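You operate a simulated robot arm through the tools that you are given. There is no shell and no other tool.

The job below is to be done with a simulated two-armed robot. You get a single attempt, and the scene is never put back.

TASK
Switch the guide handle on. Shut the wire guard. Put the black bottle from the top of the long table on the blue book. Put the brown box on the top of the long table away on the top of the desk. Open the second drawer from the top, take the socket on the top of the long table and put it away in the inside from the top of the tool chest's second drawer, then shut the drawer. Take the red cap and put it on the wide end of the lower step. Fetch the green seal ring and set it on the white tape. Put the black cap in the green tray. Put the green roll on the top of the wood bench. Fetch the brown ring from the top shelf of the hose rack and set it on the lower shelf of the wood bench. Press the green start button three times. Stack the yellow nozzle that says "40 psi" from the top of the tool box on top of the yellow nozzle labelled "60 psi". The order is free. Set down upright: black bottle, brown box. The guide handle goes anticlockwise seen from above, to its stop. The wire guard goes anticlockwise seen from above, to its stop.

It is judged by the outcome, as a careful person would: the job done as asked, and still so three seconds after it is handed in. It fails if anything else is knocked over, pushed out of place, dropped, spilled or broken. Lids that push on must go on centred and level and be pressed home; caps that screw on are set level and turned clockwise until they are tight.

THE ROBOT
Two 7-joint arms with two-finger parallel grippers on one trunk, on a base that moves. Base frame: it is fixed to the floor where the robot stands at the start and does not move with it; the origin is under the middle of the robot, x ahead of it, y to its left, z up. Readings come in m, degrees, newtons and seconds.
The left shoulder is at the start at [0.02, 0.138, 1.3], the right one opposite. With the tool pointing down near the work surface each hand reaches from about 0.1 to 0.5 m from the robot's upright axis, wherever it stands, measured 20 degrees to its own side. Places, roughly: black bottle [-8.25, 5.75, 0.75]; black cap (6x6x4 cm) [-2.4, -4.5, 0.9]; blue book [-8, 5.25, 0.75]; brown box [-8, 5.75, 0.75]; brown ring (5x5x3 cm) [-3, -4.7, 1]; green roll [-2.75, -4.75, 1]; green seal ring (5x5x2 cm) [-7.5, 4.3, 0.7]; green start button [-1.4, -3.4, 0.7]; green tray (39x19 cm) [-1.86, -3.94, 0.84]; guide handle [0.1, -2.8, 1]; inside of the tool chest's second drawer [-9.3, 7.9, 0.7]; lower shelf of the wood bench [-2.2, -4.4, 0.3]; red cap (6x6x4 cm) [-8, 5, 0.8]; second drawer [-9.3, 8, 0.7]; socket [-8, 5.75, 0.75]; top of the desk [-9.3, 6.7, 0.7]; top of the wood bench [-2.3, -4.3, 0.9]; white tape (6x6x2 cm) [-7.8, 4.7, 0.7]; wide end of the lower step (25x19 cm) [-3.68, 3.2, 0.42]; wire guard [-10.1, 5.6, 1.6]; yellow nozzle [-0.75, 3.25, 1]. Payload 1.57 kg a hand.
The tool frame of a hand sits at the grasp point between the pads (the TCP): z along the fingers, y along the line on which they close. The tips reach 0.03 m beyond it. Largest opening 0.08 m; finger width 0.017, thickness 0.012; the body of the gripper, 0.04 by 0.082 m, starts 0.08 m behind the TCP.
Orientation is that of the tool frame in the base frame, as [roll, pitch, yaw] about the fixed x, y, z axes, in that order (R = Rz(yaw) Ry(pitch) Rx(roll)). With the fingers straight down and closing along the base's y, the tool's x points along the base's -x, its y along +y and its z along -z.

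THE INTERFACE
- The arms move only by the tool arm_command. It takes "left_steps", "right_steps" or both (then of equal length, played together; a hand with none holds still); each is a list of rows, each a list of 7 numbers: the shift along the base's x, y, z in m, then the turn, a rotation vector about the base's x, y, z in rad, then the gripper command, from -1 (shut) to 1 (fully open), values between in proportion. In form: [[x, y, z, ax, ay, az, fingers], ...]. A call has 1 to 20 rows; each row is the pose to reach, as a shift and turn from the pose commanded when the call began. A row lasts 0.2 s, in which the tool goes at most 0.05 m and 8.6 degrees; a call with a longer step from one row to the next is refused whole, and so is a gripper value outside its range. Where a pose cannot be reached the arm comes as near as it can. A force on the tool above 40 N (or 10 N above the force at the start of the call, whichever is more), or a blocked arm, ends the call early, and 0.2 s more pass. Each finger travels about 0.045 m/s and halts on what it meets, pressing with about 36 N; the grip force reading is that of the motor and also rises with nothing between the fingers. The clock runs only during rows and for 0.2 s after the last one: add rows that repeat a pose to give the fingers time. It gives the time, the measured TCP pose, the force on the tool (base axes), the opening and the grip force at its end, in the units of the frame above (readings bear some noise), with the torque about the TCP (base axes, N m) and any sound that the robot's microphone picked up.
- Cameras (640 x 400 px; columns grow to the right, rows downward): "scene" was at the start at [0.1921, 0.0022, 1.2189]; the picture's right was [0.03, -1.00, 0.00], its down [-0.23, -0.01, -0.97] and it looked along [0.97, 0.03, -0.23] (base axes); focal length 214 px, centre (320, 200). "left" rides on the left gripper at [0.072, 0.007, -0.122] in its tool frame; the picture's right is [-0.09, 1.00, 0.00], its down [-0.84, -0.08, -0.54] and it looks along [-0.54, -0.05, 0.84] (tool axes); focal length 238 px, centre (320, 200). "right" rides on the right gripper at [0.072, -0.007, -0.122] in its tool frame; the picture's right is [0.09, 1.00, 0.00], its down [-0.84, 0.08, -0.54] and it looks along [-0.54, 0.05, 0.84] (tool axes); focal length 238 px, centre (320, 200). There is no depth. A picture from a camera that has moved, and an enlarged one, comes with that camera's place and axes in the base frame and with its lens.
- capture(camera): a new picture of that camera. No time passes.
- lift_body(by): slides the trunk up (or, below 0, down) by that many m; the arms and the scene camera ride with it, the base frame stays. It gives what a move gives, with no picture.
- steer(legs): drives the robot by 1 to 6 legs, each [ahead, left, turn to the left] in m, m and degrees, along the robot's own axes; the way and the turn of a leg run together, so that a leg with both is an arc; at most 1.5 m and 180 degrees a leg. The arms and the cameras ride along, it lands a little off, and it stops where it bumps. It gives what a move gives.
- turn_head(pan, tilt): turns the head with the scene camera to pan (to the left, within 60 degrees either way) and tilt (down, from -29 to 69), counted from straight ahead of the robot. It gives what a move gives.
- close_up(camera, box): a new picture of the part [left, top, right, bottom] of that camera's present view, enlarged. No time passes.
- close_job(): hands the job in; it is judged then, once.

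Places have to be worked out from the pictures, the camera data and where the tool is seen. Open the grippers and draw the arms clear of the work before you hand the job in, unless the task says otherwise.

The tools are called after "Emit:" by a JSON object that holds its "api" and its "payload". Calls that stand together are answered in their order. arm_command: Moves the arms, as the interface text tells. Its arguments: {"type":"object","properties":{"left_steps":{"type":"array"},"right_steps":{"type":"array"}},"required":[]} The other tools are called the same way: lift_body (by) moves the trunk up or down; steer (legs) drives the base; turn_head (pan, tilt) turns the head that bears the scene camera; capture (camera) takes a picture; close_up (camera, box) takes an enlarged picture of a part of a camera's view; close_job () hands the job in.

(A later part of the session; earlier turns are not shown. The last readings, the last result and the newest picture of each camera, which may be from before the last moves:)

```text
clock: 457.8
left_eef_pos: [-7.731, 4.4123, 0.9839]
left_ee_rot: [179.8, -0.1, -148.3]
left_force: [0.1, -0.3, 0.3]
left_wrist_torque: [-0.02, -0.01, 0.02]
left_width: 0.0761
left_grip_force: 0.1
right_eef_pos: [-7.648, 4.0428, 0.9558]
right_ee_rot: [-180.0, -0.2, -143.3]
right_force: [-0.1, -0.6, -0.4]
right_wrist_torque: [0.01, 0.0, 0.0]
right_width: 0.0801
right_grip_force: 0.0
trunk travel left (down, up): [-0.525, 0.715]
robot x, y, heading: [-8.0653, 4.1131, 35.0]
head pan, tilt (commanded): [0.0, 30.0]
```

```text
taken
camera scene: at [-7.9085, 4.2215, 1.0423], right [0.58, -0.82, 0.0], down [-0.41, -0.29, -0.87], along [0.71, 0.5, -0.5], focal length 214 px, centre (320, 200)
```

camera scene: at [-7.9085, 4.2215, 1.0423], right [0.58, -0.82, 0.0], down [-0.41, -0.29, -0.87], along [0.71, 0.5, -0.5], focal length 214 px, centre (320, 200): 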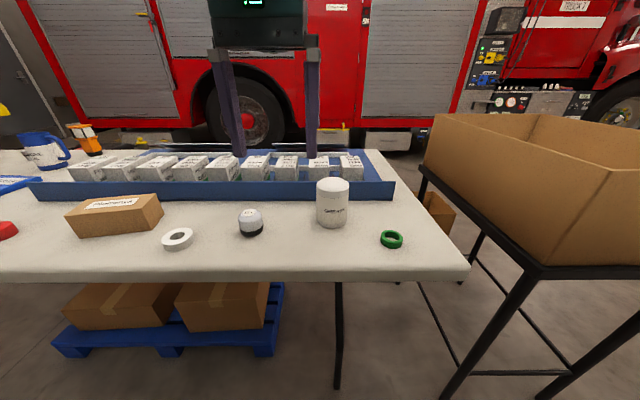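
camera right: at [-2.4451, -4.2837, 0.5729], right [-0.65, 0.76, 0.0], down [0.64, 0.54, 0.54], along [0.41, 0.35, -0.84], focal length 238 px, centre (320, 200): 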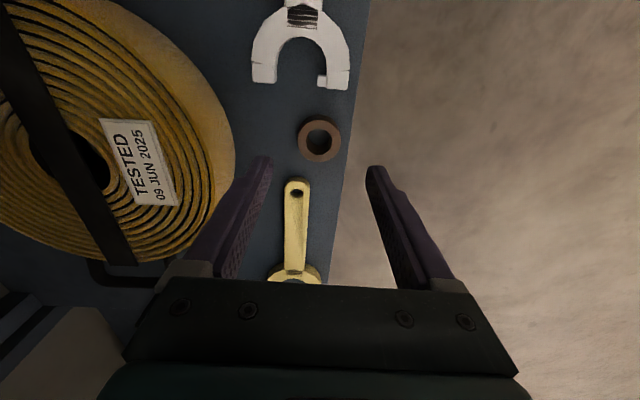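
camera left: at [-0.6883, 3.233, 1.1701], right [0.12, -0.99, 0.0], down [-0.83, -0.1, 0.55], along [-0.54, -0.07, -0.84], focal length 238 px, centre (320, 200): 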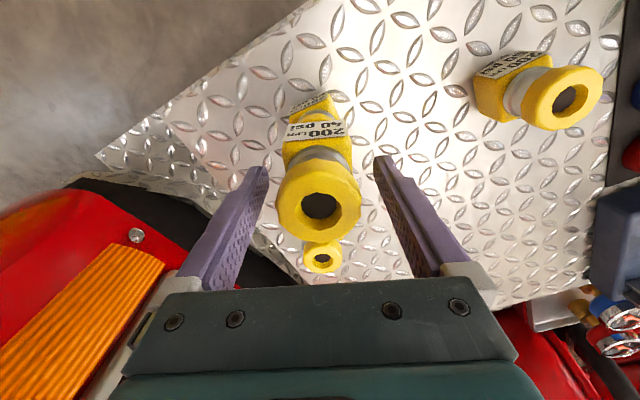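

The ring is 0.53 m ahead and 0.15 m right; the tape 0.53 ahead and 0.29 left. I drive 0.1 m ahead and bring the right hand over the ring.

Emit:
{"api": "steer", "payload": {"legs": [[0.1, 0, 0]]}}

Emit:
{"api": "arm_command", "payload": {"right_steps": [[0.005, 0.043, 0, 0, 0, 0, 1], [0.01, 0.086, 0, 0, 0, 0, 1], [0.013, 0.12, 0, 0, 0, 0, 1], [0.015, 0.15, 0, 0, 0, 0, 1], [0.018, 0.185, 0, 0, 0, 0, 1]]}}

Emit:
{"api": "capture", "payload": {"camera": "right"}}

Emit:
{"api": "capture", "payload": {"camera": "scene"}}

```text
clock: 458.9
left_eef_pos: [-7.6507, 4.4696, 0.9831]
left_ee_rot: [180.0, -0.2, -148.2]
left_force: [-0.4, -0.6, -0.4]
left_wrist_torque: [0.0, 0.04, 0.01]
left_width: 0.0758
left_grip_force: 0.0
right_eef_pos: [-7.5666, 4.1014, 0.9557]
right_ee_rot: [180.0, -0.2, -143.3]
right_force: [0.0, -0.4, -0.2]
right_wrist_torque: [0.0, 0.04, 0.01]
right_width: 0.08
right_grip_force: 0.1
trunk travel left (down, up): [-0.525, 0.715]
robot x, y, heading: [-7.9816, 4.1739, 35.1]
head pan, tilt (commanded): [0.0, 30.0]
```

```text
clock: 460.1
left_eef_pos: [-7.6502, 4.4713, 0.9837]
left_ee_rot: [179.8, -0.2, -148.2]
left_force: [0.6, 0.4, 0.9]
left_wrist_torque: [-0.03, 0.03, 0.01]
left_width: 0.0761
left_grip_force: 0.1
right_eef_pos: [-7.5497, 4.2859, 0.9555]
right_ee_rot: [179.9, -0.2, -143.2]
right_force: [0.5, -0.2, -0.2]
right_wrist_torque: [0.01, 0.02, -0.01]
right_width: 0.0801
right_grip_force: 0.0
trunk travel left (down, up): [-0.525, 0.715]
robot x, y, heading: [-7.9795, 4.1733, 35.4]
head pan, tilt (commanded): [0.0, 30.0]
```

```text
taken
camera right: at [-7.6013, 4.2374, 1.0768], right [-0.67, 0.74, 0.0], down [0.63, 0.56, 0.54], along [0.4, 0.36, -0.84], focal length 238 px, centre (320, 200)
```

right: 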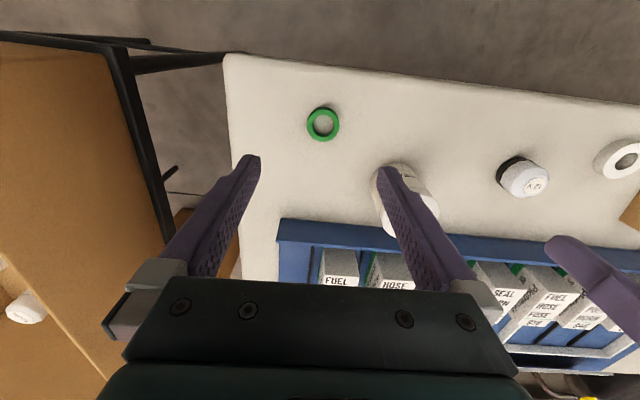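

```text
taken
camera scene: at [-7.8276, 4.2792, 1.0422], right [0.58, -0.82, 0.0], down [-0.41, -0.29, -0.87], along [0.71, 0.5, -0.5], focal length 214 px, centre (320, 200)
```

scene: 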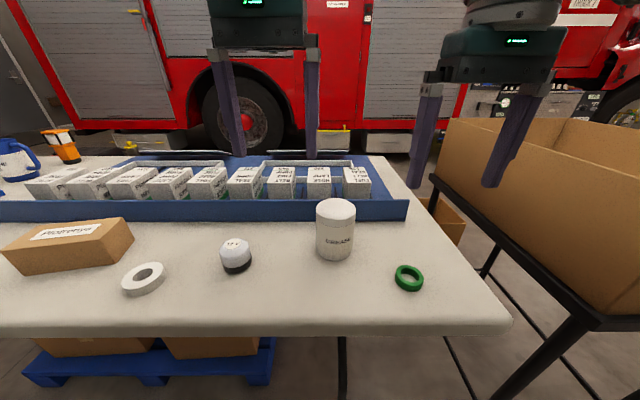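

Ring triangulated at (-7.539,4.298), table z≈0.735. I move over it and descend to z≈0.83, checking.

Emit:
{"api": "arm_command", "payload": {"right_steps": [[0.0055, 0.006, -0.03, 0, 0, 0, 1], [0.011, 0.0124, -0.06, 0, 0, 0, 1], [0.011, 0.0124, -0.09, 0, 0, 0, 1], [0.011, 0.0124, -0.125, 0, 0, 0, 1]]}}

Emit:
{"api": "capture", "payload": {"camera": "right"}}

```text
clock: 461.1
left_eef_pos: [-7.6512, 4.4711, 0.983]
left_ee_rot: [179.9, -0.2, -148.1]
left_force: [-0.3, 0.3, 0.6]
left_wrist_torque: [-0.03, 0.03, -0.01]
left_width: 0.076
left_grip_force: 0.0
right_eef_pos: [-7.5386, 4.3006, 0.8307]
right_ee_rot: [-180.0, -0.3, -143.2]
right_force: [0.7, -0.6, 0.0]
right_wrist_torque: [0.0, 0.03, -0.03]
right_width: 0.0801
right_grip_force: 0.0
trunk travel left (down, up): [-0.525, 0.715]
robot x, y, heading: [-7.9791, 4.1702, 35.5]
head pan, tilt (commanded): [0.0, 30.0]
```

```text
taken
camera right: at [-7.5911, 4.2513, 0.9525], right [-0.67, 0.74, 0.0], down [0.63, 0.56, 0.54], along [0.4, 0.36, -0.84], focal length 238 px, centre (320, 200)
```

right: 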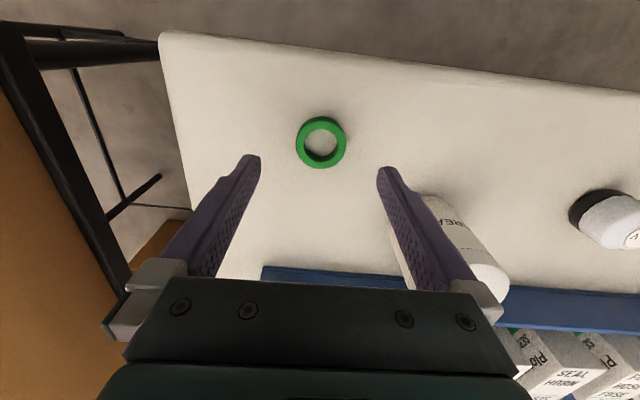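

Centred exactly. I descend to z≈0.768 and close on the ring.

Emit:
{"api": "arm_command", "payload": {"right_steps": [[0, 0, -0.025, 0, 0, 0, 1], [0, 0, -0.045, 0, 0, 0, 1], [0, 0, -0.061, 0, 0, 0, 1], [0, 0, -0.061, 0, 0, 0, 0], [0, 0, -0.061, 0, 0, 0, -1], [0, 0, -0.061, 0, 0, 0, -1], [0, 0, -0.061, 0, 0, 0, -1]]}}

Emit:
{"api": "capture", "payload": {"camera": "right"}}

```text
clock: 462.7
left_eef_pos: [-7.6506, 4.4707, 0.9835]
left_ee_rot: [179.9, -0.1, -148.1]
left_force: [0.9, -0.1, 1.1]
left_wrist_torque: [-0.02, 0.01, 0.03]
left_width: 0.0761
left_grip_force: 0.0
right_eef_pos: [-7.54, 4.2987, 0.7711]
right_ee_rot: [180.0, -0.3, -143.2]
right_force: [0.4, 0.2, 0.4]
right_wrist_torque: [0.03, -0.07, -0.02]
right_width: 0.0413
right_grip_force: 27.4
trunk travel left (down, up): [-0.525, 0.715]
robot x, y, heading: [-7.9801, 4.1706, 35.5]
head pan, tilt (commanded): [0.0, 30.0]
```

```text
taken
camera right: at [-7.5907, 4.25, 0.8923], right [-0.67, 0.74, 0.0], down [0.63, 0.56, 0.54], along [0.4, 0.36, -0.84], focal length 238 px, centre (320, 200)
```

right: 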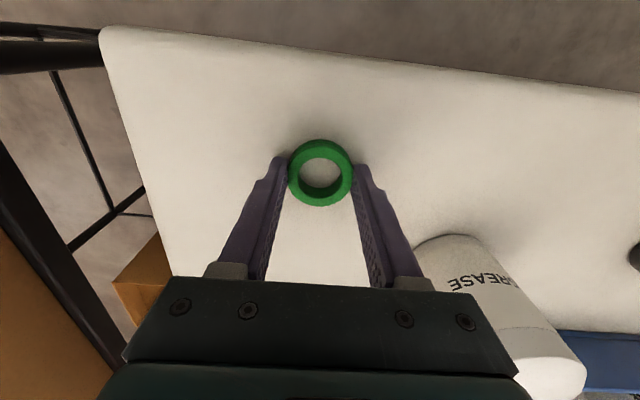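

Ring gripped. I lift it and sidestep left 0.44 m to bring the hand over the white tape.

Emit:
{"api": "arm_command", "payload": {"right_steps": [[0, 0, 0.03, 0, 0, 0, -1], [0, 0, 0.07, 0, 0, 0, -1], [0, 0, 0.11, 0, 0, 0, -1], [0, 0, 0.14, 0, 0, 0, -1]]}}

Emit:
{"api": "steer", "payload": {"legs": [[0, 0.44, 0]]}}

Emit:
{"api": "capture", "payload": {"camera": "right"}}

Emit:
{"api": "capture", "payload": {"camera": "scene"}}

```text
clock: 463.7
left_eef_pos: [-7.6513, 4.4694, 0.9832]
left_ee_rot: [180.0, -0.1, -148.2]
left_force: [-0.1, 0.0, -0.6]
left_wrist_torque: [-0.02, -0.02, -0.02]
left_width: 0.0757
left_grip_force: 0.0
right_eef_pos: [-7.5397, 4.2965, 0.9112]
right_ee_rot: [-179.9, -0.2, -143.3]
right_force: [-0.1, 0.2, 0.7]
right_wrist_torque: [0.01, -0.03, 0.02]
right_width: 0.0409
right_grip_force: 36.0
trunk travel left (down, up): [-0.525, 0.715]
robot x, y, heading: [-7.9815, 4.1701, 35.4]
head pan, tilt (commanded): [0.0, 30.0]
```

```text
clock: 466.4
left_eef_pos: [-7.9058, 4.8299, 0.9832]
left_ee_rot: [179.9, 0.0, -148.1]
left_force: [0.5, 0.0, -0.9]
left_wrist_torque: [-0.01, 0.0, 0.03]
left_width: 0.0759
left_grip_force: 0.1
right_eef_pos: [-7.7934, 4.6579, 0.9103]
right_ee_rot: [-180.0, -0.3, -143.4]
right_force: [1.1, -1.1, -0.1]
right_wrist_torque: [0.01, 0.02, -0.02]
right_width: 0.0408
right_grip_force: 36.3
trunk travel left (down, up): [-0.525, 0.715]
robot x, y, heading: [-8.2392, 4.5293, 35.3]
head pan, tilt (commanded): [0.0, 30.0]
```

```text
taken
camera right: at [-7.8463, 4.6092, 1.0322], right [-0.67, 0.74, 0.0], down [0.63, 0.56, 0.54], along [0.4, 0.36, -0.84], focal length 238 px, centre (320, 200)
```

right: 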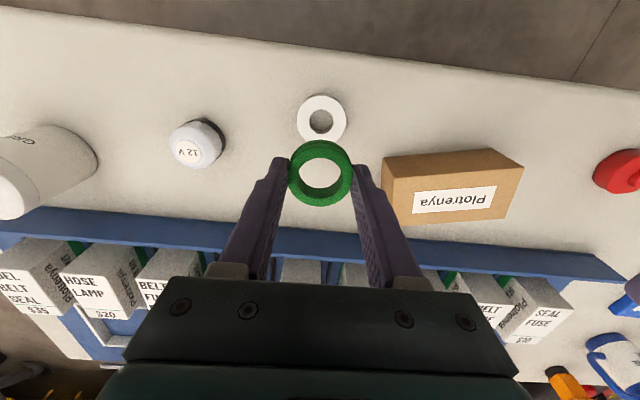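

```text
taken
camera scene: at [-8.0823, 4.6388, 1.0422], right [0.58, -0.82, 0.0], down [-0.41, -0.29, -0.87], along [0.71, 0.5, -0.5], focal length 214 px, centre (320, 200)
```

scene: 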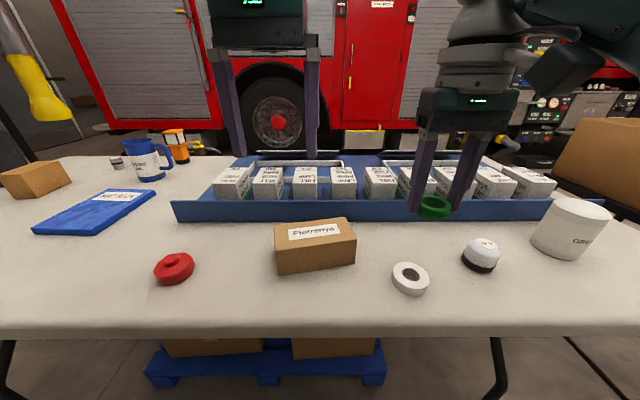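

Tape top is at (-7.798,4.655), z≈0.756; the ring is centred on the TCP. I adjust and lower to just above contact.

Emit:
{"api": "arm_command", "payload": {"right_steps": [[-0.0044, -0.0029, -0.03, 0, 0, 0, -1], [-0.0044, -0.0029, -0.06, 0, 0, 0, -1], [-0.0044, -0.0029, -0.09, 0, 0, 0, -1], [-0.0044, -0.0029, -0.106, 0, 0, 0, -1]]}}

Emit:
{"api": "close_up", "payload": {"camera": "right", "box": [240, 80, 400, 240]}}

Emit:
{"api": "close_up", "payload": {"camera": "scene", "box": [340, 200, 500, 320]}}

```text
clock: 467.4
left_eef_pos: [-7.9048, 4.83, 0.9832]
left_ee_rot: [179.9, -0.2, -148.2]
left_force: [-0.2, -0.6, -0.4]
left_wrist_torque: [0.02, 0.01, 0.0]
left_width: 0.0761
left_grip_force: 0.1
right_eef_pos: [-7.7993, 4.6517, 0.8051]
right_ee_rot: [-180.0, -0.4, -143.3]
right_force: [0.1, 0.4, -0.4]
right_wrist_torque: [-0.02, 0.0, 0.02]
right_width: 0.041
right_grip_force: 35.8
trunk travel left (down, up): [-0.525, 0.715]
robot x, y, heading: [-8.2361, 4.5318, 35.5]
head pan, tilt (commanded): [0.0, 30.0]
```

```text
2.50 times, centred on (320, 160) of right
camera zoom: at [-7.8508, 4.6035, 0.9265], right [-0.67, 0.74, 0.0], down [0.63, 0.56, 0.54], along [0.4, 0.36, -0.84], focal length 596 px, centre (320, 300)
```

zoom: 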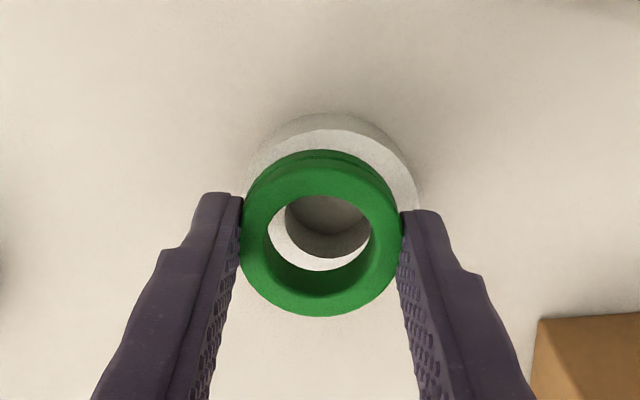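

```text
3.33 times, centred on (420, 260) of scene
camera zoom: at [-8.0823, 4.6387, 1.0422], right [0.58, -0.82, 0.0], down [-0.41, -0.29, -0.87], along [0.71, 0.5, -0.5], focal length 715 px, centre (-13, 0)
```

zoom: 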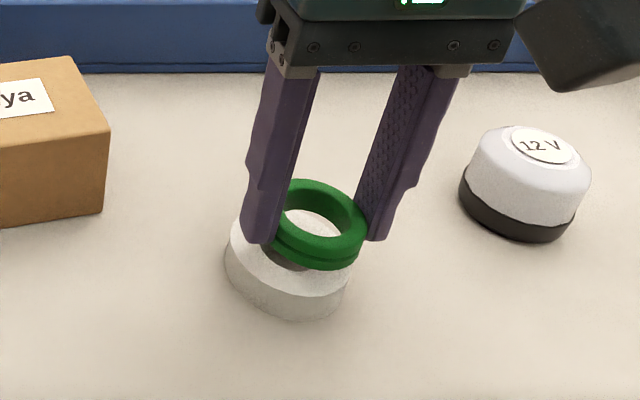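

The ring is ~4 mm off-centre toward the robot; I correct (+2,+3.5 mm) and lower in small steps to contact.

Emit:
{"api": "arm_command", "payload": {"right_steps": [[0.002, 0.0035, 0, 0, 0, 0, -1], [0.002, 0.0035, -0.006, 0, 0, 0, -1], [0.002, 0.0035, -0.01, 0, 0, 0, -1], [0.002, 0.0035, -0.013, 0, 0, 0, -1]]}}

Emit:
{"api": "close_up", "payload": {"camera": "right", "box": [240, 80, 400, 240]}}

Emit:
{"api": "close_up", "payload": {"camera": "scene", "box": [340, 200, 500, 320]}}

```text
clock: 468.4
left_eef_pos: [-7.9055, 4.8309, 0.9831]
left_ee_rot: [179.8, -0.1, -148.2]
left_force: [0.4, -1.2, -0.3]
left_wrist_torque: [0.01, 0.0, 0.02]
left_width: 0.0759
left_grip_force: 0.1
right_eef_pos: [-7.7959, 4.6568, 0.7904]
right_ee_rot: [179.9, -0.2, -143.1]
right_force: [0.2, -0.6, 0.4]
right_wrist_torque: [0.0, -0.01, 0.0]
right_width: 0.041
right_grip_force: 36.6
trunk travel left (down, up): [-0.525, 0.715]
robot x, y, heading: [-8.2365, 4.5305, 35.3]
head pan, tilt (commanded): [0.0, 30.0]
```

```text
2.50 times, centred on (320, 160) of right
camera zoom: at [-7.848, 4.6083, 0.9125], right [-0.67, 0.74, 0.0], down [0.63, 0.56, 0.54], along [0.4, 0.36, -0.84], focal length 596 px, centre (320, 300)
```

zoom: 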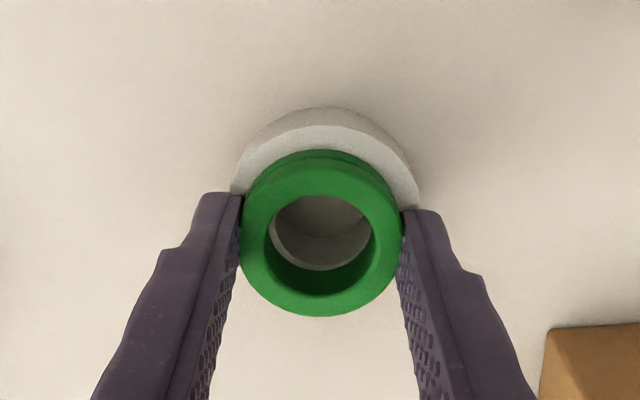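

```text
3.33 times, centred on (420, 260) of scene
camera zoom: at [-8.0822, 4.6387, 1.0422], right [0.58, -0.82, 0.0], down [-0.41, -0.29, -0.87], along [0.71, 0.5, -0.5], focal length 715 px, centre (-13, 0)
```

zoom: 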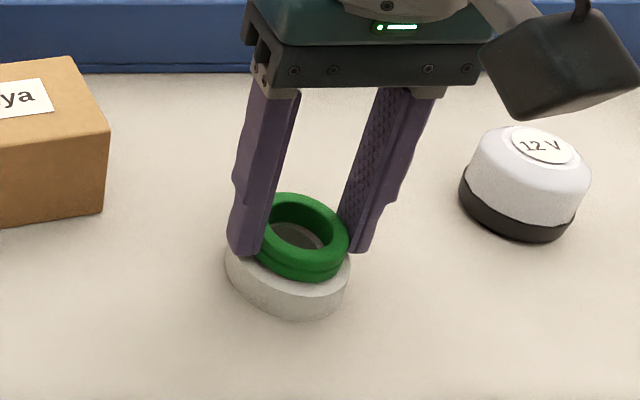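

Nearly in contact and centred within ~3 mm. I lower in 2–3 mm steps.

Emit:
{"api": "arm_command", "payload": {"right_steps": [[-0.001, 0.001, -0.003, 0, 0, 0, -1], [-0.001, 0.001, -0.006, 0, 0, 0, -1], [-0.001, 0.001, -0.008, 0, 0, 0, -1]]}}

Emit:
{"api": "close_up", "payload": {"camera": "scene", "box": [340, 200, 500, 320]}}

```text
clock: 469.2
left_eef_pos: [-7.9046, 4.8301, 0.9838]
left_ee_rot: [179.9, -0.1, -148.2]
left_force: [-0.2, 0.0, 0.0]
left_wrist_torque: [-0.03, -0.02, 0.01]
left_width: 0.0759
left_grip_force: 0.1
right_eef_pos: [-7.7957, 4.6602, 0.7883]
right_ee_rot: [180.0, 0.0, -143.2]
right_force: [-2.6, -4.0, 15.8]
right_wrist_torque: [-0.22, 0.13, 0.0]
right_width: 0.0409
right_grip_force: 35.4
trunk travel left (down, up): [-0.525, 0.715]
robot x, y, heading: [-8.2339, 4.5305, 35.5]
head pan, tilt (commanded): [0.0, 30.0]
stopped in row 3 (right hand): the force on the tool passed its limit at 45 N (the readings are from after the stop); the commanded pose is now the measured one
```

```text
3.33 times, centred on (420, 260) of scene
camera zoom: at [-8.0818, 4.638, 1.0422], right [0.58, -0.82, 0.0], down [-0.41, -0.29, -0.87], along [0.71, 0.5, -0.5], focal length 715 px, centre (-13, 0)
```

zoom: 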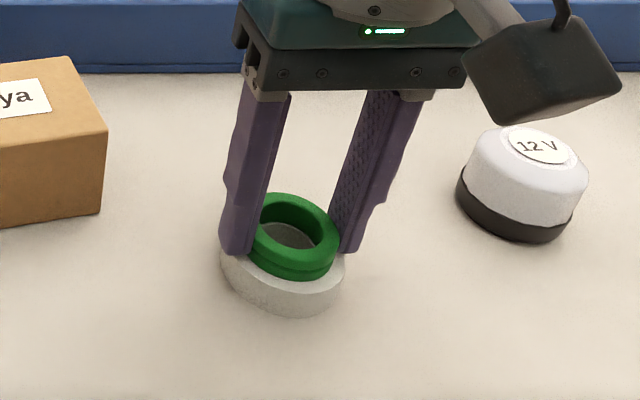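

The ring touches the tape. I relax upward 1 mm, open partially, and rise.

Emit:
{"api": "arm_command", "payload": {"right_steps": [[0, -0.001, 0.0015, 0, 0, 0, -1], [0, -0.001, 0.0015, 0, 0, 0, 0.1], [0, -0.001, 0.0015, 0, 0, 0, 0.25], [0, -0.001, 0.0015, 0, 0, 0, 0.4], [0, -0.001, 0.0015, 0, 0, 0, 0.4], [0, -0.001, 0.02, 0, 0, 0, 0.4], [0, -0.001, 0.05, 0, 0, 0, 0.4], [0, -0.001, 0.09, 0, 0, 0, 0.4], [0, -0.001, 0.12, 0, 0, 0, 0.6]]}}

Emit:
{"api": "close_up", "payload": {"camera": "scene", "box": [340, 200, 500, 320]}}

Emit:
{"api": "capture", "payload": {"camera": "right"}}

```text
clock: 471.2
left_eef_pos: [-7.9049, 4.8306, 0.9839]
left_ee_rot: [-180.0, -0.2, -148.2]
left_force: [0.0, -0.2, 0.0]
left_wrist_torque: [0.03, 0.01, 0.03]
left_width: 0.0762
left_grip_force: 0.0
right_eef_pos: [-7.7954, 4.6567, 0.9061]
right_ee_rot: [179.8, -0.1, -143.2]
right_force: [0.0, -0.1, 0.4]
right_wrist_torque: [-0.02, -0.01, -0.02]
right_width: 0.064
right_grip_force: 0.1
trunk travel left (down, up): [-0.525, 0.715]
robot x, y, heading: [-8.2362, 4.5318, 35.1]
head pan, tilt (commanded): [0.0, 30.0]
```

```text
3.33 times, centred on (420, 260) of scene
camera zoom: at [-8.0818, 4.6383, 1.0422], right [0.58, -0.82, 0.0], down [-0.41, -0.29, -0.87], along [0.71, 0.5, -0.5], focal length 715 px, centre (-13, 0)
```

zoom: 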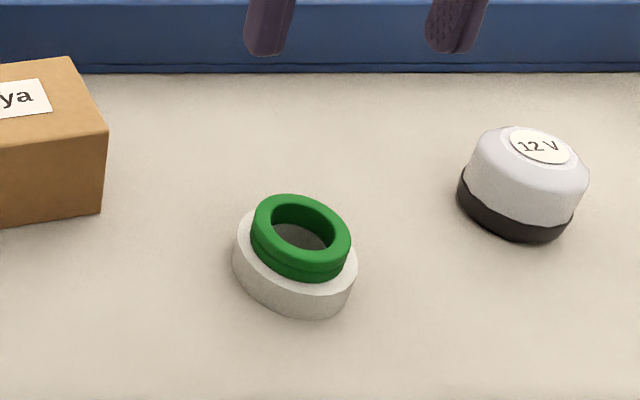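

```text
taken
camera right: at [-7.8476, 4.6084, 1.0279], right [-0.67, 0.74, 0.0], down [0.63, 0.56, 0.54], along [0.4, 0.36, -0.84], focal length 238 px, centre (320, 200)
```

right: 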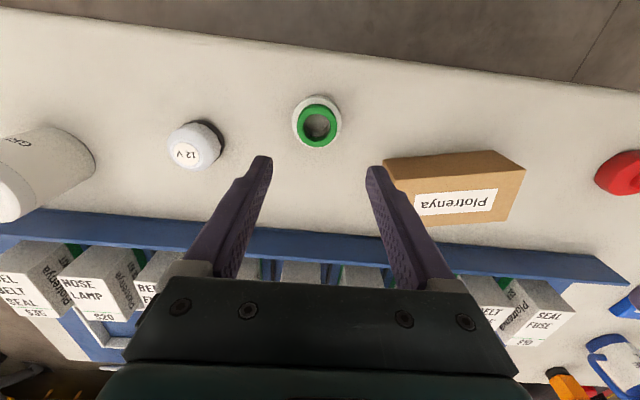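

Green ring sits centred on the white tape. Next the black bottle and blue book: I sidestep left 0.55 m and look.

Emit:
{"api": "arm_command", "payload": {"right_steps": [[-0.01, -0.007, 0.02, 0, 0, 0, 1], [-0.02, -0.014, 0.04, 0, 0, 0, 1], [-0.03, -0.021, 0.06, 0, 0, 0, 1]]}}

Emit:
{"api": "steer", "payload": {"legs": [[0, 0.55, 0]]}}

Emit:
{"api": "turn_head", "payload": {"pan": 15, "tilt": 25}}

Emit:
{"api": "capture", "payload": {"camera": "scene"}}

Emit:
{"api": "close_up", "payload": {"camera": "scene", "box": [160, 120, 400, 270]}}

```text
clock: 472.0
left_eef_pos: [-7.9051, 4.83, 0.9835]
left_ee_rot: [179.8, -0.1, -148.2]
left_force: [0.1, -0.6, -0.8]
left_wrist_torque: [0.04, 0.0, 0.02]
left_width: 0.0761
left_grip_force: 0.0
right_eef_pos: [-7.8254, 4.6365, 0.9662]
right_ee_rot: [179.8, 0.0, -143.2]
right_force: [0.2, -0.8, 0.1]
right_wrist_torque: [0.02, 0.01, 0.04]
right_width: 0.0799
right_grip_force: 0.0
trunk travel left (down, up): [-0.525, 0.715]
robot x, y, heading: [-8.2351, 4.5298, 35.5]
head pan, tilt (commanded): [0.0, 30.0]
```

```text
clock: 475.2
left_eef_pos: [-8.2253, 5.2855, 0.9833]
left_ee_rot: [179.8, -0.1, -148.4]
left_force: [-0.2, -0.4, -0.1]
left_wrist_torque: [0.03, -0.01, -0.01]
left_width: 0.076
left_grip_force: 0.1
right_eef_pos: [-8.1475, 5.0919, 0.9661]
right_ee_rot: [179.9, -0.2, -143.5]
right_force: [-0.1, 0.9, -0.1]
right_wrist_torque: [-0.02, 0.03, 0.02]
right_width: 0.08
right_grip_force: 0.2
trunk travel left (down, up): [-0.525, 0.715]
robot x, y, heading: [-8.558, 4.9844, 35.0]
head pan, tilt (commanded): [0.0, 30.0]
```

```text
clock: 476.0
left_eef_pos: [-8.225, 5.285, 0.9832]
left_ee_rot: [179.9, -0.2, -148.3]
left_force: [-0.3, -0.9, -0.4]
left_wrist_torque: [-0.02, 0.0, -0.01]
left_width: 0.0761
left_grip_force: 0.1
right_eef_pos: [-8.1458, 5.0933, 0.9652]
right_ee_rot: [179.9, -0.2, -143.6]
right_force: [0.4, 0.2, 0.1]
right_wrist_torque: [0.0, 0.02, 0.0]
right_width: 0.0799
right_grip_force: 0.1
trunk travel left (down, up): [-0.525, 0.715]
robot x, y, heading: [-8.559, 4.9875, 35.0]
head pan, tilt (commanded): [15.0, 25.0]
```

```text
taken
camera scene: at [-8.418, 5.1133, 1.0501], right [0.77, -0.64, 0.0], down [-0.27, -0.32, -0.91], along [0.58, 0.69, -0.42], focal length 214 px, centre (320, 200)
```

scene: 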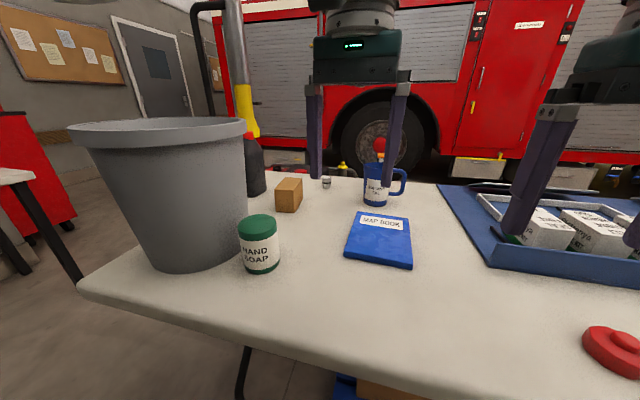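

```text
2.67 times, centred on (280, 195) of scene
camera zoom: at [-8.418, 5.1133, 1.0501], right [0.77, -0.64, 0.0], down [-0.27, -0.32, -0.91], along [0.58, 0.69, -0.42], focal length 572 px, centre (427, 213)
```

zoom: 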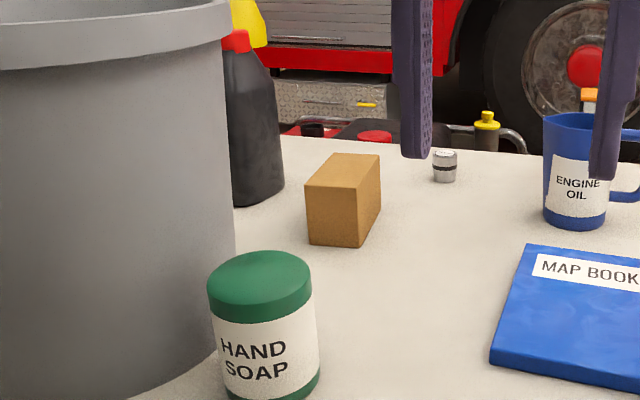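

The bottle (-8.13,5.83) stands behind the big bucket at the table's end; it is best reached from the table's end side. I look left to see the space between the table end and the desk.

Emit:
{"api": "turn_head", "payload": {"pan": 58, "tilt": 25}}

Emit:
{"api": "capture", "payload": {"camera": "scene"}}

```text
clock: 477.1
left_eef_pos: [-8.2248, 5.2855, 0.9833]
left_ee_rot: [179.9, -0.2, -148.4]
left_force: [-0.2, 0.6, 0.1]
left_wrist_torque: [0.0, -0.01, -0.03]
left_width: 0.076
left_grip_force: 0.1
right_eef_pos: [-8.1467, 5.0927, 0.9652]
right_ee_rot: [179.9, -0.1, -143.5]
right_force: [-0.1, 0.0, -0.4]
right_wrist_torque: [0.02, -0.03, 0.01]
right_width: 0.0801
right_grip_force: 0.1
trunk travel left (down, up): [-0.525, 0.715]
robot x, y, heading: [-8.5571, 4.9873, 34.9]
head pan, tilt (commanded): [58.0, 25.0]
```

```text
taken
camera scene: at [-8.482, 5.1348, 1.0502], right [1.0, 0.05, 0.0], down [0.02, -0.42, -0.91], along [-0.05, 0.91, -0.42], focal length 214 px, centre (320, 200)
```

scene: 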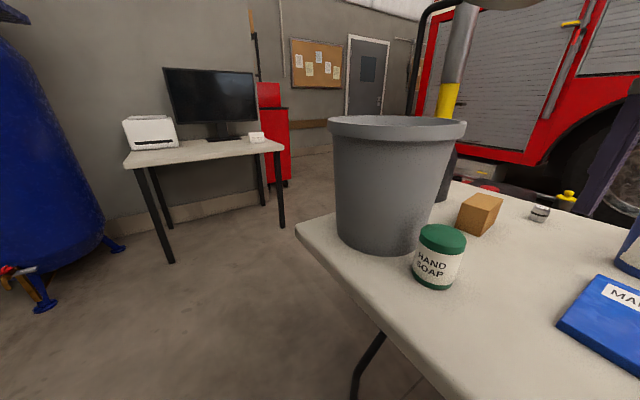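

The desk's front edge is ~1.08 m beyond the table end, so I can stand between. I raise the trunk, sidestep left past the corner, then drive ahead between table end and desk and turn right to face the table end.

Emit:
{"api": "lift_body", "payload": {"by": 0.18}}

Emit:
{"api": "steer", "payload": {"legs": [[0, 1.08, 0], [0.9, 0, 0]]}}

Emit:
{"api": "turn_head", "payload": {"pan": -58, "tilt": 30}}

Emit:
{"api": "capture", "payload": {"camera": "scene"}}

```text
clock: 479.1
left_eef_pos: [-8.225, 5.2865, 1.1632]
left_ee_rot: [179.9, 0.0, -148.4]
left_force: [-0.6, 0.0, -1.2]
left_wrist_torque: [0.01, -0.02, -0.01]
left_width: 0.0759
left_grip_force: 0.1
right_eef_pos: [-8.147, 5.0922, 1.1456]
right_ee_rot: [179.9, -0.1, -143.5]
right_force: [0.4, 0.2, 0.0]
right_wrist_torque: [-0.03, -0.01, -0.02]
right_width: 0.0799
right_grip_force: 0.0
trunk travel left (down, up): [-0.705, 0.535]
robot x, y, heading: [-8.5589, 4.9874, 35.0]
head pan, tilt (commanded): [58.0, 25.0]
```

```text
clock: 488.2
left_eef_pos: [-8.1828, 6.6117, 1.1614]
left_ee_rot: [-180.0, -0.2, -149.6]
left_force: [0.3, -0.3, 0.0]
left_wrist_torque: [-0.04, -0.01, -0.01]
left_width: 0.0761
left_grip_force: 0.2
right_eef_pos: [-8.1154, 6.4165, 1.1434]
right_ee_rot: [-179.4, -0.9, -143.7]
right_force: [-29.3, -27.5, -4.8]
right_wrist_torque: [3.31, -3.32, -1.37]
right_width: 0.0799
right_grip_force: 0.1
trunk travel left (down, up): [-0.705, 0.535]
robot x, y, heading: [-8.5175, 6.3223, 33.7]
head pan, tilt (commanded): [58.0, 25.0]
stopped in leg 2: the force on the tool passed its limit at 92 N (the readings are from after the stop); the commanded pose is now the measured one
```

```text
clock: 490.1
left_eef_pos: [-8.1828, 6.6123, 1.1604]
left_ee_rot: [179.9, -0.6, -149.5]
left_force: [-0.6, -0.8, 0.2]
left_wrist_torque: [-0.04, -0.01, 0.0]
left_width: 0.0763
left_grip_force: 0.2
right_eef_pos: [-8.1155, 6.4171, 1.1442]
right_ee_rot: [-179.5, -0.8, -143.8]
right_force: [-46.6, -29.9, -5.7]
right_wrist_torque: [3.7, -5.3, -1.69]
right_width: 0.0801
right_grip_force: 0.1
trunk travel left (down, up): [-0.705, 0.535]
robot x, y, heading: [-8.5182, 6.3201, 33.7]
head pan, tilt (commanded): [-58.0, 30.0]
```

```text
taken
camera scene: at [-8.3582, 6.3372, 1.2209], right [-0.41, -0.91, 0.01], down [-0.46, 0.2, -0.86], along [0.79, -0.36, -0.5], focal length 214 px, centre (320, 200)
```

scene: 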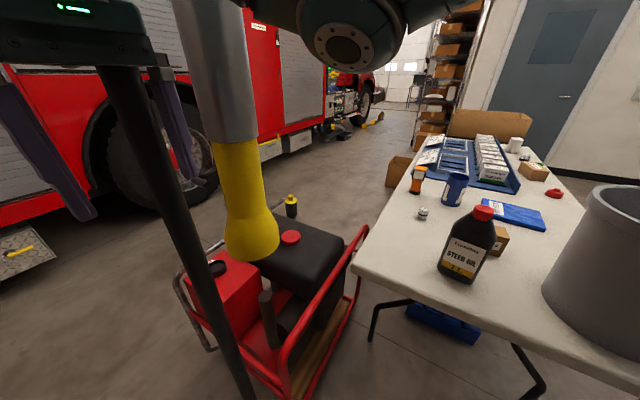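

The right hand bumped into the hanging exhaust duct/pole here (force 92 N). I back off immediately.

Emit:
{"api": "steer", "payload": {"legs": [[-0.25, 0, 0]]}}

Emit:
{"api": "turn_head", "payload": {"pan": -20, "tilt": 10}}

Emit:
{"api": "capture", "payload": {"camera": "scene"}}

Emit:
{"api": "capture", "payload": {"camera": "right"}}

```text
clock: 490.8
left_eef_pos: [-8.1813, 6.6128, 1.1622]
left_ee_rot: [180.0, -0.2, -149.6]
left_force: [-0.4, -0.2, 0.0]
left_wrist_torque: [0.0, 0.0, 0.02]
left_width: 0.0758
left_grip_force: 0.0
right_eef_pos: [-8.1165, 6.4167, 1.1435]
right_ee_rot: [-179.3, -1.0, -143.8]
right_force: [-20.3, -18.1, -3.7]
right_wrist_torque: [2.19, -2.23, -0.91]
right_width: 0.0801
right_grip_force: 0.0
trunk travel left (down, up): [-0.705, 0.535]
robot x, y, heading: [-8.5196, 6.3192, 33.7]
head pan, tilt (commanded): [-58.0, 30.0]
stopped in leg 1: the robot was blocked; the commanded pose is now the measured one
```

```text
clock: 491.8
left_eef_pos: [-8.1818, 6.6119, 1.1617]
left_ee_rot: [179.8, -0.4, -149.6]
left_force: [0.2, -0.5, -0.4]
left_wrist_torque: [0.01, 0.01, 0.01]
left_width: 0.0758
left_grip_force: 0.1
right_eef_pos: [-8.1171, 6.4169, 1.145]
right_ee_rot: [-179.4, -0.8, -143.9]
right_force: [-31.8, -20.8, -3.6]
right_wrist_torque: [2.6, -3.73, -1.19]
right_width: 0.08
right_grip_force: 0.0
trunk travel left (down, up): [-0.705, 0.535]
robot x, y, heading: [-8.5207, 6.3216, 33.8]
head pan, tilt (commanded): [-20.0, 10.0]
```

```text
taken
camera scene: at [-8.3493, 6.3964, 1.2535], right [0.24, -0.97, 0.0], down [-0.17, -0.04, -0.98], along [0.96, 0.23, -0.18], focal length 214 px, centre (320, 200)
```

scene: 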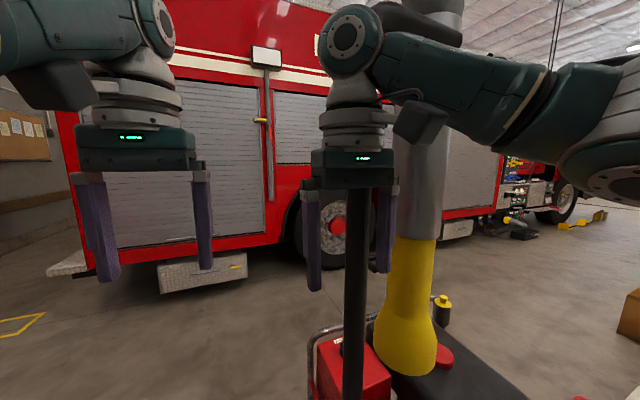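

```text
taken
camera right: at [-8.1685, 6.3701, 1.2669], right [-0.66, 0.75, -0.01], down [0.63, 0.57, 0.53], along [0.4, 0.35, -0.85], focal length 238 px, centre (320, 200)
```

right: 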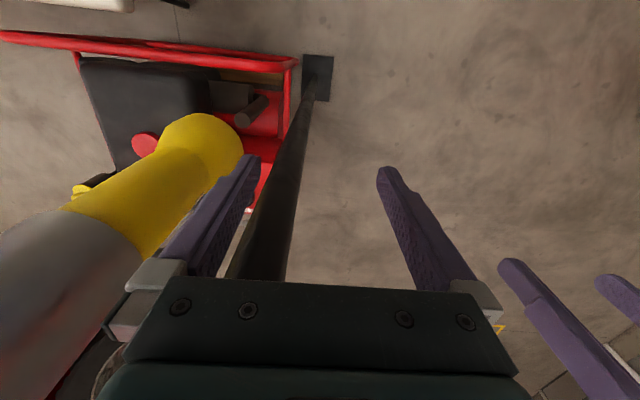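

A thin black pole stands between the right fingers, pressing on the gripper. I relieve it by pulling the right hand straight back first.

Emit:
{"api": "arm_command", "payload": {"right_steps": [[-0.0125, -0.0083, 0, 0, 0, 0, 1], [-0.025, -0.0167, 0, 0, 0, 0, 1], [-0.0375, -0.025, 0, 0, 0, 0, 1]]}}

Emit:
{"api": "capture", "payload": {"camera": "right"}}

```text
clock: 492.6
left_eef_pos: [-8.1795, 6.6141, 1.1639]
left_ee_rot: [179.9, 0.0, -149.6]
left_force: [-0.2, 1.0, 0.3]
left_wrist_torque: [-0.01, 0.01, 0.03]
left_width: 0.076
left_grip_force: 0.0
right_eef_pos: [-8.1513, 6.3925, 1.1469]
right_ee_rot: [-179.4, -0.5, -143.9]
right_force: [0.7, -1.1, -0.2]
right_wrist_torque: [0.02, 0.0, -0.02]
right_width: 0.08
right_grip_force: 0.0
trunk travel left (down, up): [-0.705, 0.535]
robot x, y, heading: [-8.5196, 6.3196, 33.7]
head pan, tilt (commanded): [-20.0, 10.0]
```

```text
taken
camera right: at [-8.2042, 6.346, 1.2682], right [-0.66, 0.75, -0.01], down [0.63, 0.56, 0.53], along [0.41, 0.35, -0.85], focal length 238 px, centre (320, 200)
```

right: 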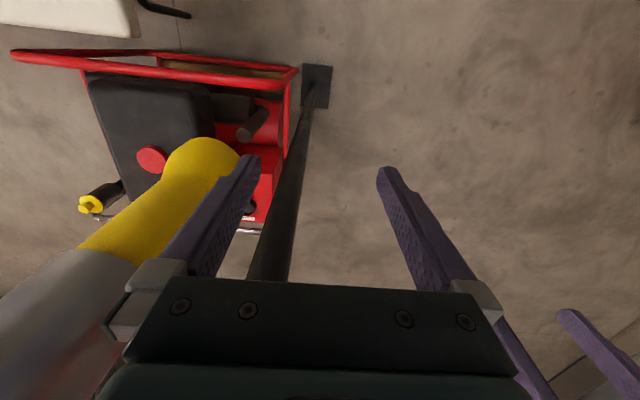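

Freed. I back up 0.25 m and look at the table end from here.

Emit:
{"api": "steer", "payload": {"legs": [[-0.25, 0, 0]]}}

Emit:
{"api": "turn_head", "payload": {"pan": -50, "tilt": 25}}

Emit:
{"api": "capture", "payload": {"camera": "scene"}}

```text
clock: 494.4
left_eef_pos: [-8.3841, 6.4777, 1.1642]
left_ee_rot: [179.9, 0.0, -149.6]
left_force: [-0.6, -0.3, 0.0]
left_wrist_torque: [-0.04, 0.01, 0.01]
left_width: 0.0757
left_grip_force: 0.0
right_eef_pos: [-8.3573, 6.2569, 1.145]
right_ee_rot: [-179.5, -0.4, -143.6]
right_force: [0.6, -0.2, -0.5]
right_wrist_torque: [-0.01, 0.01, 0.01]
right_width: 0.0798
right_grip_force: 0.0
trunk travel left (down, up): [-0.705, 0.535]
robot x, y, heading: [-8.7226, 6.1878, 33.6]
head pan, tilt (commanded): [-20.0, 10.0]
```

```text
clock: 495.4
left_eef_pos: [-8.3853, 6.4778, 1.164]
left_ee_rot: [179.9, 0.0, -149.4]
left_force: [-1.0, 0.0, -0.2]
left_wrist_torque: [-0.05, -0.01, 0.0]
left_width: 0.076
left_grip_force: 0.0
right_eef_pos: [-8.3573, 6.2555, 1.1462]
right_ee_rot: [-179.4, -0.4, -143.7]
right_force: [0.9, -0.5, 0.0]
right_wrist_torque: [-0.02, 0.0, 0.03]
right_width: 0.0803
right_grip_force: 0.0
trunk travel left (down, up): [-0.705, 0.535]
robot x, y, heading: [-8.7237, 6.1846, 33.7]
head pan, tilt (commanded): [-50.0, 25.0]
```

```text
taken
camera scene: at [-8.5533, 6.2138, 1.2302], right [-0.28, -0.96, 0.0], down [-0.41, 0.12, -0.91], along [0.87, -0.25, -0.42], focal length 214 px, centre (320, 200)
```

scene: 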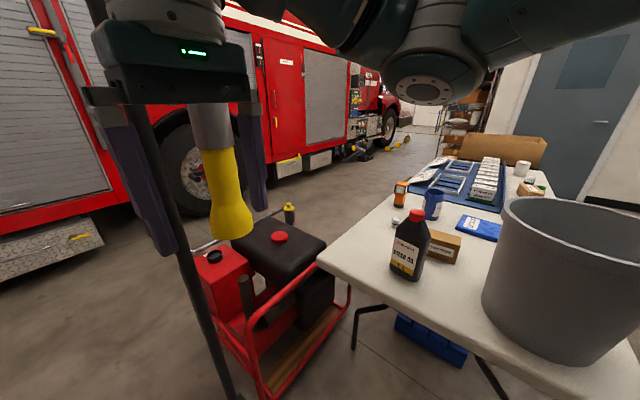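

The bottle (STEER OIL) is at (-8.15,5.83), cap top z≈0.966, left of the bucket. I turn right to face the table end and step to a spot clear of pole, duct and bucket.

Emit:
{"api": "steer", "payload": {"legs": [[0, 0, -88.7], [0.13, 0.1, 0]]}}

Emit:
{"api": "turn_head", "payload": {"pan": 10, "tilt": 35}}

Emit:
{"api": "capture", "payload": {"camera": "scene"}}

Emit:
{"api": "capture", "payload": {"camera": "left"}}

```text
clock: 500.6
left_eef_pos: [-8.2697, 5.8013, 1.1631]
left_ee_rot: [179.9, 0.0, 121.6]
left_force: [-0.4, 0.0, -0.4]
left_wrist_torque: [0.0, 0.0, -0.01]
left_width: 0.076
left_grip_force: 0.1
right_eef_pos: [-8.4901, 5.7702, 1.1469]
right_ee_rot: [-179.3, -0.5, 127.5]
right_force: [0.2, -0.2, -0.4]
right_wrist_torque: [0.01, -0.01, 0.01]
right_width: 0.0798
right_grip_force: 0.0
trunk travel left (down, up): [-0.705, 0.535]
robot x, y, heading: [-8.5712, 6.1346, -55.3]
head pan, tilt (commanded): [-50.0, 25.0]
```

```text
clock: 501.9
left_eef_pos: [-8.2705, 5.8009, 1.1645]
left_ee_rot: [179.9, 0.0, 121.6]
left_force: [-0.3, 0.8, 0.4]
left_wrist_torque: [0.01, -0.03, 0.0]
left_width: 0.0762
left_grip_force: 0.0
right_eef_pos: [-8.4901, 5.7681, 1.1454]
right_ee_rot: [-179.4, -0.6, 127.5]
right_force: [0.0, 0.6, -0.8]
right_wrist_torque: [-0.02, 0.01, 0.01]
right_width: 0.0801
right_grip_force: 0.1
trunk travel left (down, up): [-0.705, 0.535]
robot x, y, heading: [-8.5656, 6.1349, -55.0]
head pan, tilt (commanded): [10.0, 35.0]
```

```text
taken
camera scene: at [-8.4509, 5.9894, 1.2144], right [-0.71, -0.71, 0.0], down [-0.4, 0.41, -0.82], along [0.58, -0.58, -0.57], focal length 214 px, centre (320, 200)
```

scene: 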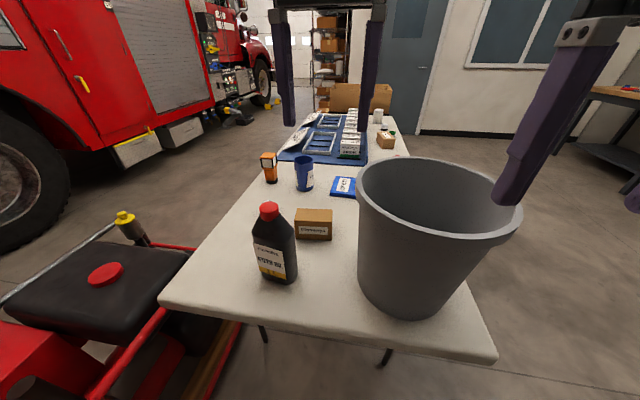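

```text
taken
camera left: at [-8.3011, 5.867, 1.2868], right [0.9, 0.44, 0.0], down [0.37, -0.75, 0.54], along [0.24, -0.49, -0.84], focal length 238 px, centre (320, 200)
```

left: 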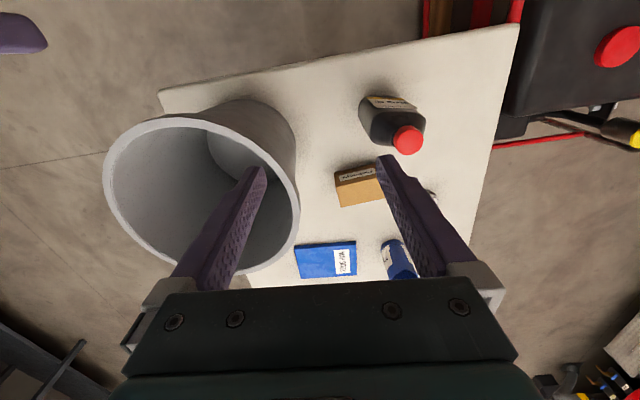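

The cap of the bottle is at (-8.128,5.818,≈0.94). I drive 7 cm ahead, then move the left hand over the cap.

Emit:
{"api": "steer", "payload": {"legs": [[0.07, 0, 0]]}}

Emit:
{"api": "arm_command", "payload": {"left_steps": [[0.025, 0.019, 0, 0, 0, 0, 1], [0.05, 0.037, 0, 0, 0, 0, 1], [0.075, 0.056, 0, 0, 0, 0, 1], [0.1016, 0.0747, -0.01, 0, 0, 0, 1], [0.1016, 0.0747, -0.05, 0, 0, 0, 1], [0.1016, 0.0747, -0.09, 0, 0, 0, 1]]}}

Emit:
{"api": "capture", "payload": {"camera": "left"}}

Emit:
{"api": "capture", "payload": {"camera": "scene"}}

```text
clock: 502.9
left_eef_pos: [-8.2275, 5.7442, 1.1638]
left_ee_rot: [179.9, 0.1, 121.6]
left_force: [-0.6, -0.5, -0.3]
left_wrist_torque: [0.01, 0.01, -0.01]
left_width: 0.0761
left_grip_force: 0.0
right_eef_pos: [-8.4491, 5.709, 1.1461]
right_ee_rot: [-179.5, -0.5, 127.4]
right_force: [-0.9, 1.1, -0.1]
right_wrist_torque: [-0.01, -0.01, -0.03]
right_width: 0.0801
right_grip_force: 0.0
trunk travel left (down, up): [-0.705, 0.535]
robot x, y, heading: [-8.5256, 6.0799, -55.0]
head pan, tilt (commanded): [10.0, 35.0]
```

```text
clock: 504.3
left_eef_pos: [-8.1271, 5.8154, 1.073]
left_ee_rot: [180.0, 0.0, 121.5]
left_force: [-0.3, -0.3, 0.4]
left_wrist_torque: [-0.01, 0.01, 0.01]
left_width: 0.0798
left_grip_force: 0.1
left hand out of reach, approached as far as the arm can: row 1, 2, 3
right_eef_pos: [-8.4502, 5.7102, 1.1468]
right_ee_rot: [-179.4, -0.5, 127.5]
right_force: [0.1, 0.0, 0.2]
right_wrist_torque: [-0.01, 0.02, -0.01]
right_width: 0.0801
right_grip_force: 0.0
trunk travel left (down, up): [-0.705, 0.535]
robot x, y, heading: [-8.5282, 6.0734, -54.8]
head pan, tilt (commanded): [10.0, 35.0]
```

```text
taken
camera left: at [-8.1585, 5.8821, 1.1964], right [0.9, 0.44, 0.0], down [0.37, -0.75, 0.54], along [0.24, -0.49, -0.84], focal length 238 px, centre (320, 200)
```

left: 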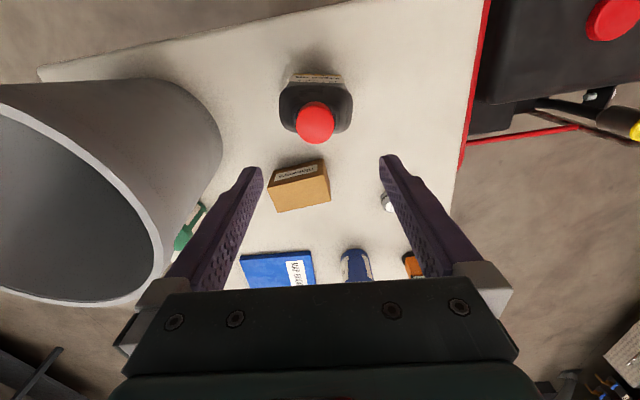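

```text
taken
camera scene: at [-8.41, 5.9304, 1.2144], right [-0.71, -0.71, 0.0], down [-0.4, 0.41, -0.82], along [0.58, -0.58, -0.57], focal length 214 px, centre (320, 200)
```

scene: 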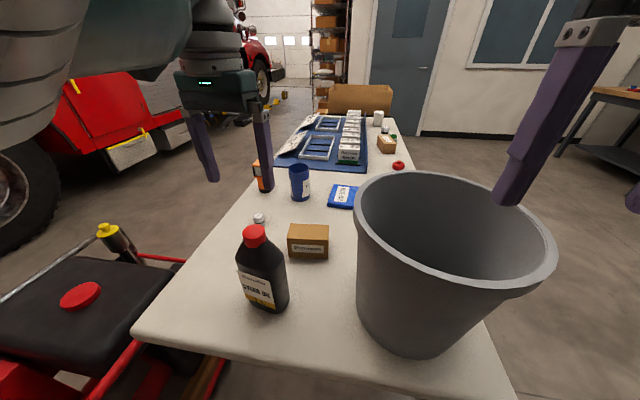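

Cap at (-8.133,5.818,0.945). I adjust and descend over the cap.

Emit:
{"api": "arm_command", "payload": {"left_steps": [[-0.006, 0.0025, -0.03, 0, 0, 0, 1], [-0.006, 0.0025, -0.06, 0, 0, 0, 1], [-0.006, 0.0025, -0.085, 0, 0, 0, 1]]}}

Emit:
{"api": "capture", "payload": {"camera": "left"}}

Emit:
{"api": "close_up", "payload": {"camera": "scene", "box": [180, 120, 340, 320]}}

```text
clock: 505.1
left_eef_pos: [-8.1343, 5.8182, 0.9904]
left_ee_rot: [179.9, 0.0, 121.6]
left_force: [0.4, -0.1, 0.6]
left_wrist_torque: [0.0, 0.0, 0.01]
left_width: 0.0799
left_grip_force: 0.0
right_eef_pos: [-8.4499, 5.7092, 1.1461]
right_ee_rot: [-179.4, -0.5, 127.4]
right_force: [0.7, 0.2, -0.7]
right_wrist_torque: [0.02, -0.04, 0.02]
right_width: 0.0798
right_grip_force: 0.0
trunk travel left (down, up): [-0.705, 0.535]
robot x, y, heading: [-8.5298, 6.0768, -55.1]
head pan, tilt (commanded): [10.0, 35.0]
```

```text
taken
camera left: at [-8.1659, 5.8847, 1.1118], right [0.9, 0.44, 0.0], down [0.37, -0.75, 0.54], along [0.24, -0.49, -0.84], focal length 238 px, centre (320, 200)
```

left: 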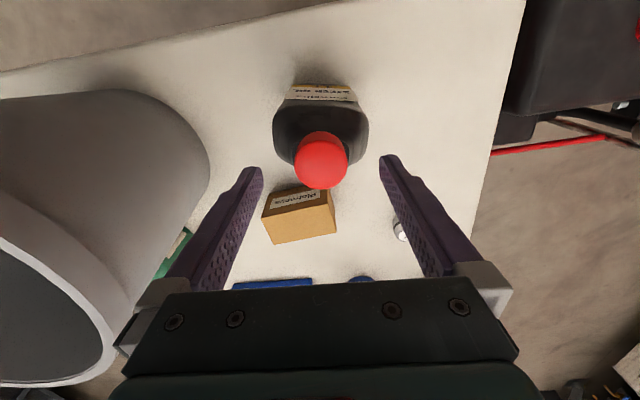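

```text
2.00 times, centred on (260, 220) of scene
camera zoom: at [-8.4099, 5.9304, 1.2144], right [-0.71, -0.71, 0.0], down [-0.4, 0.41, -0.82], along [0.58, -0.58, -0.57], focal length 429 px, centre (440, 160)
```

zoom: 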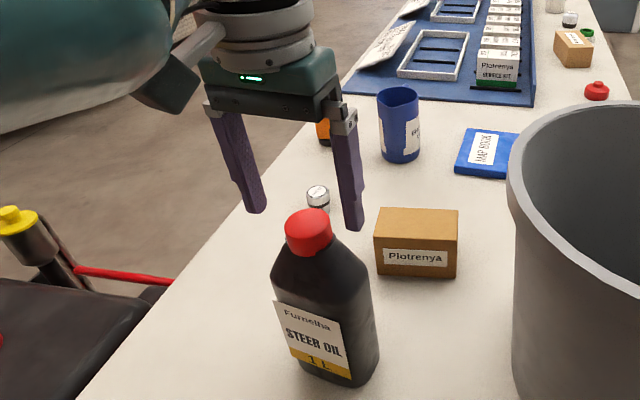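

The cap is centred between the fingers. I lower to z≈0.945 and close on the cap.

Emit:
{"api": "arm_command", "payload": {"left_steps": [[0.001, 0.0, -0.02, 0, 0, 0, 1], [0.001, 0.0, -0.044, 0, 0, 0, 1], [0.001, 0.0, -0.044, 0, 0, 0, 0], [0.001, 0.0, -0.044, 0, 0, 0, -1], [0.001, 0.0, -0.044, 0, 0, 0, -1], [0.001, 0.0, -0.044, 0, 0, 0, -1]]}}

Emit:
{"api": "close_up", "payload": {"camera": "scene", "box": [180, 120, 340, 320]}}

```text
clock: 506.5
left_eef_pos: [-8.1336, 5.8183, 0.9479]
left_ee_rot: [179.9, 0.2, 121.5]
left_force: [-5.1, 2.2, 19.9]
left_wrist_torque: [0.12, 0.09, -0.28]
left_width: 0.0576
left_grip_force: 36.0
right_eef_pos: [-8.4476, 5.7089, 1.1466]
right_ee_rot: [-179.3, -0.4, 127.4]
right_force: [0.6, 0.4, -0.6]
right_wrist_torque: [0.02, -0.01, 0.02]
right_width: 0.08
right_grip_force: 0.0
trunk travel left (down, up): [-0.705, 0.535]
robot x, y, heading: [-8.528, 6.0769, -55.4]
head pan, tilt (commanded): [10.0, 35.0]
```

```text
2.00 times, centred on (260, 220) of scene
camera zoom: at [-8.4095, 5.93, 1.2149], right [-0.71, -0.71, 0.0], down [-0.4, 0.41, -0.82], along [0.58, -0.58, -0.57], focal length 429 px, centre (440, 160)
```

zoom: 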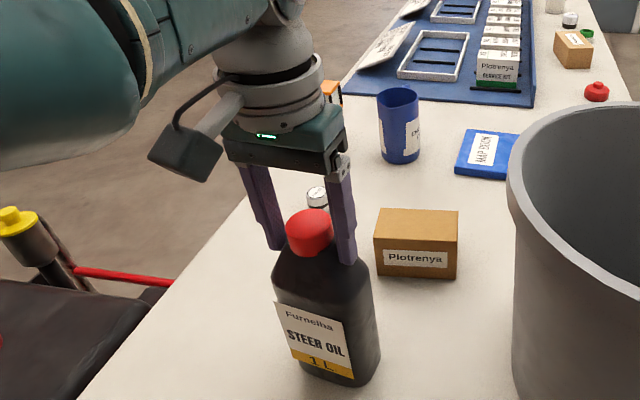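

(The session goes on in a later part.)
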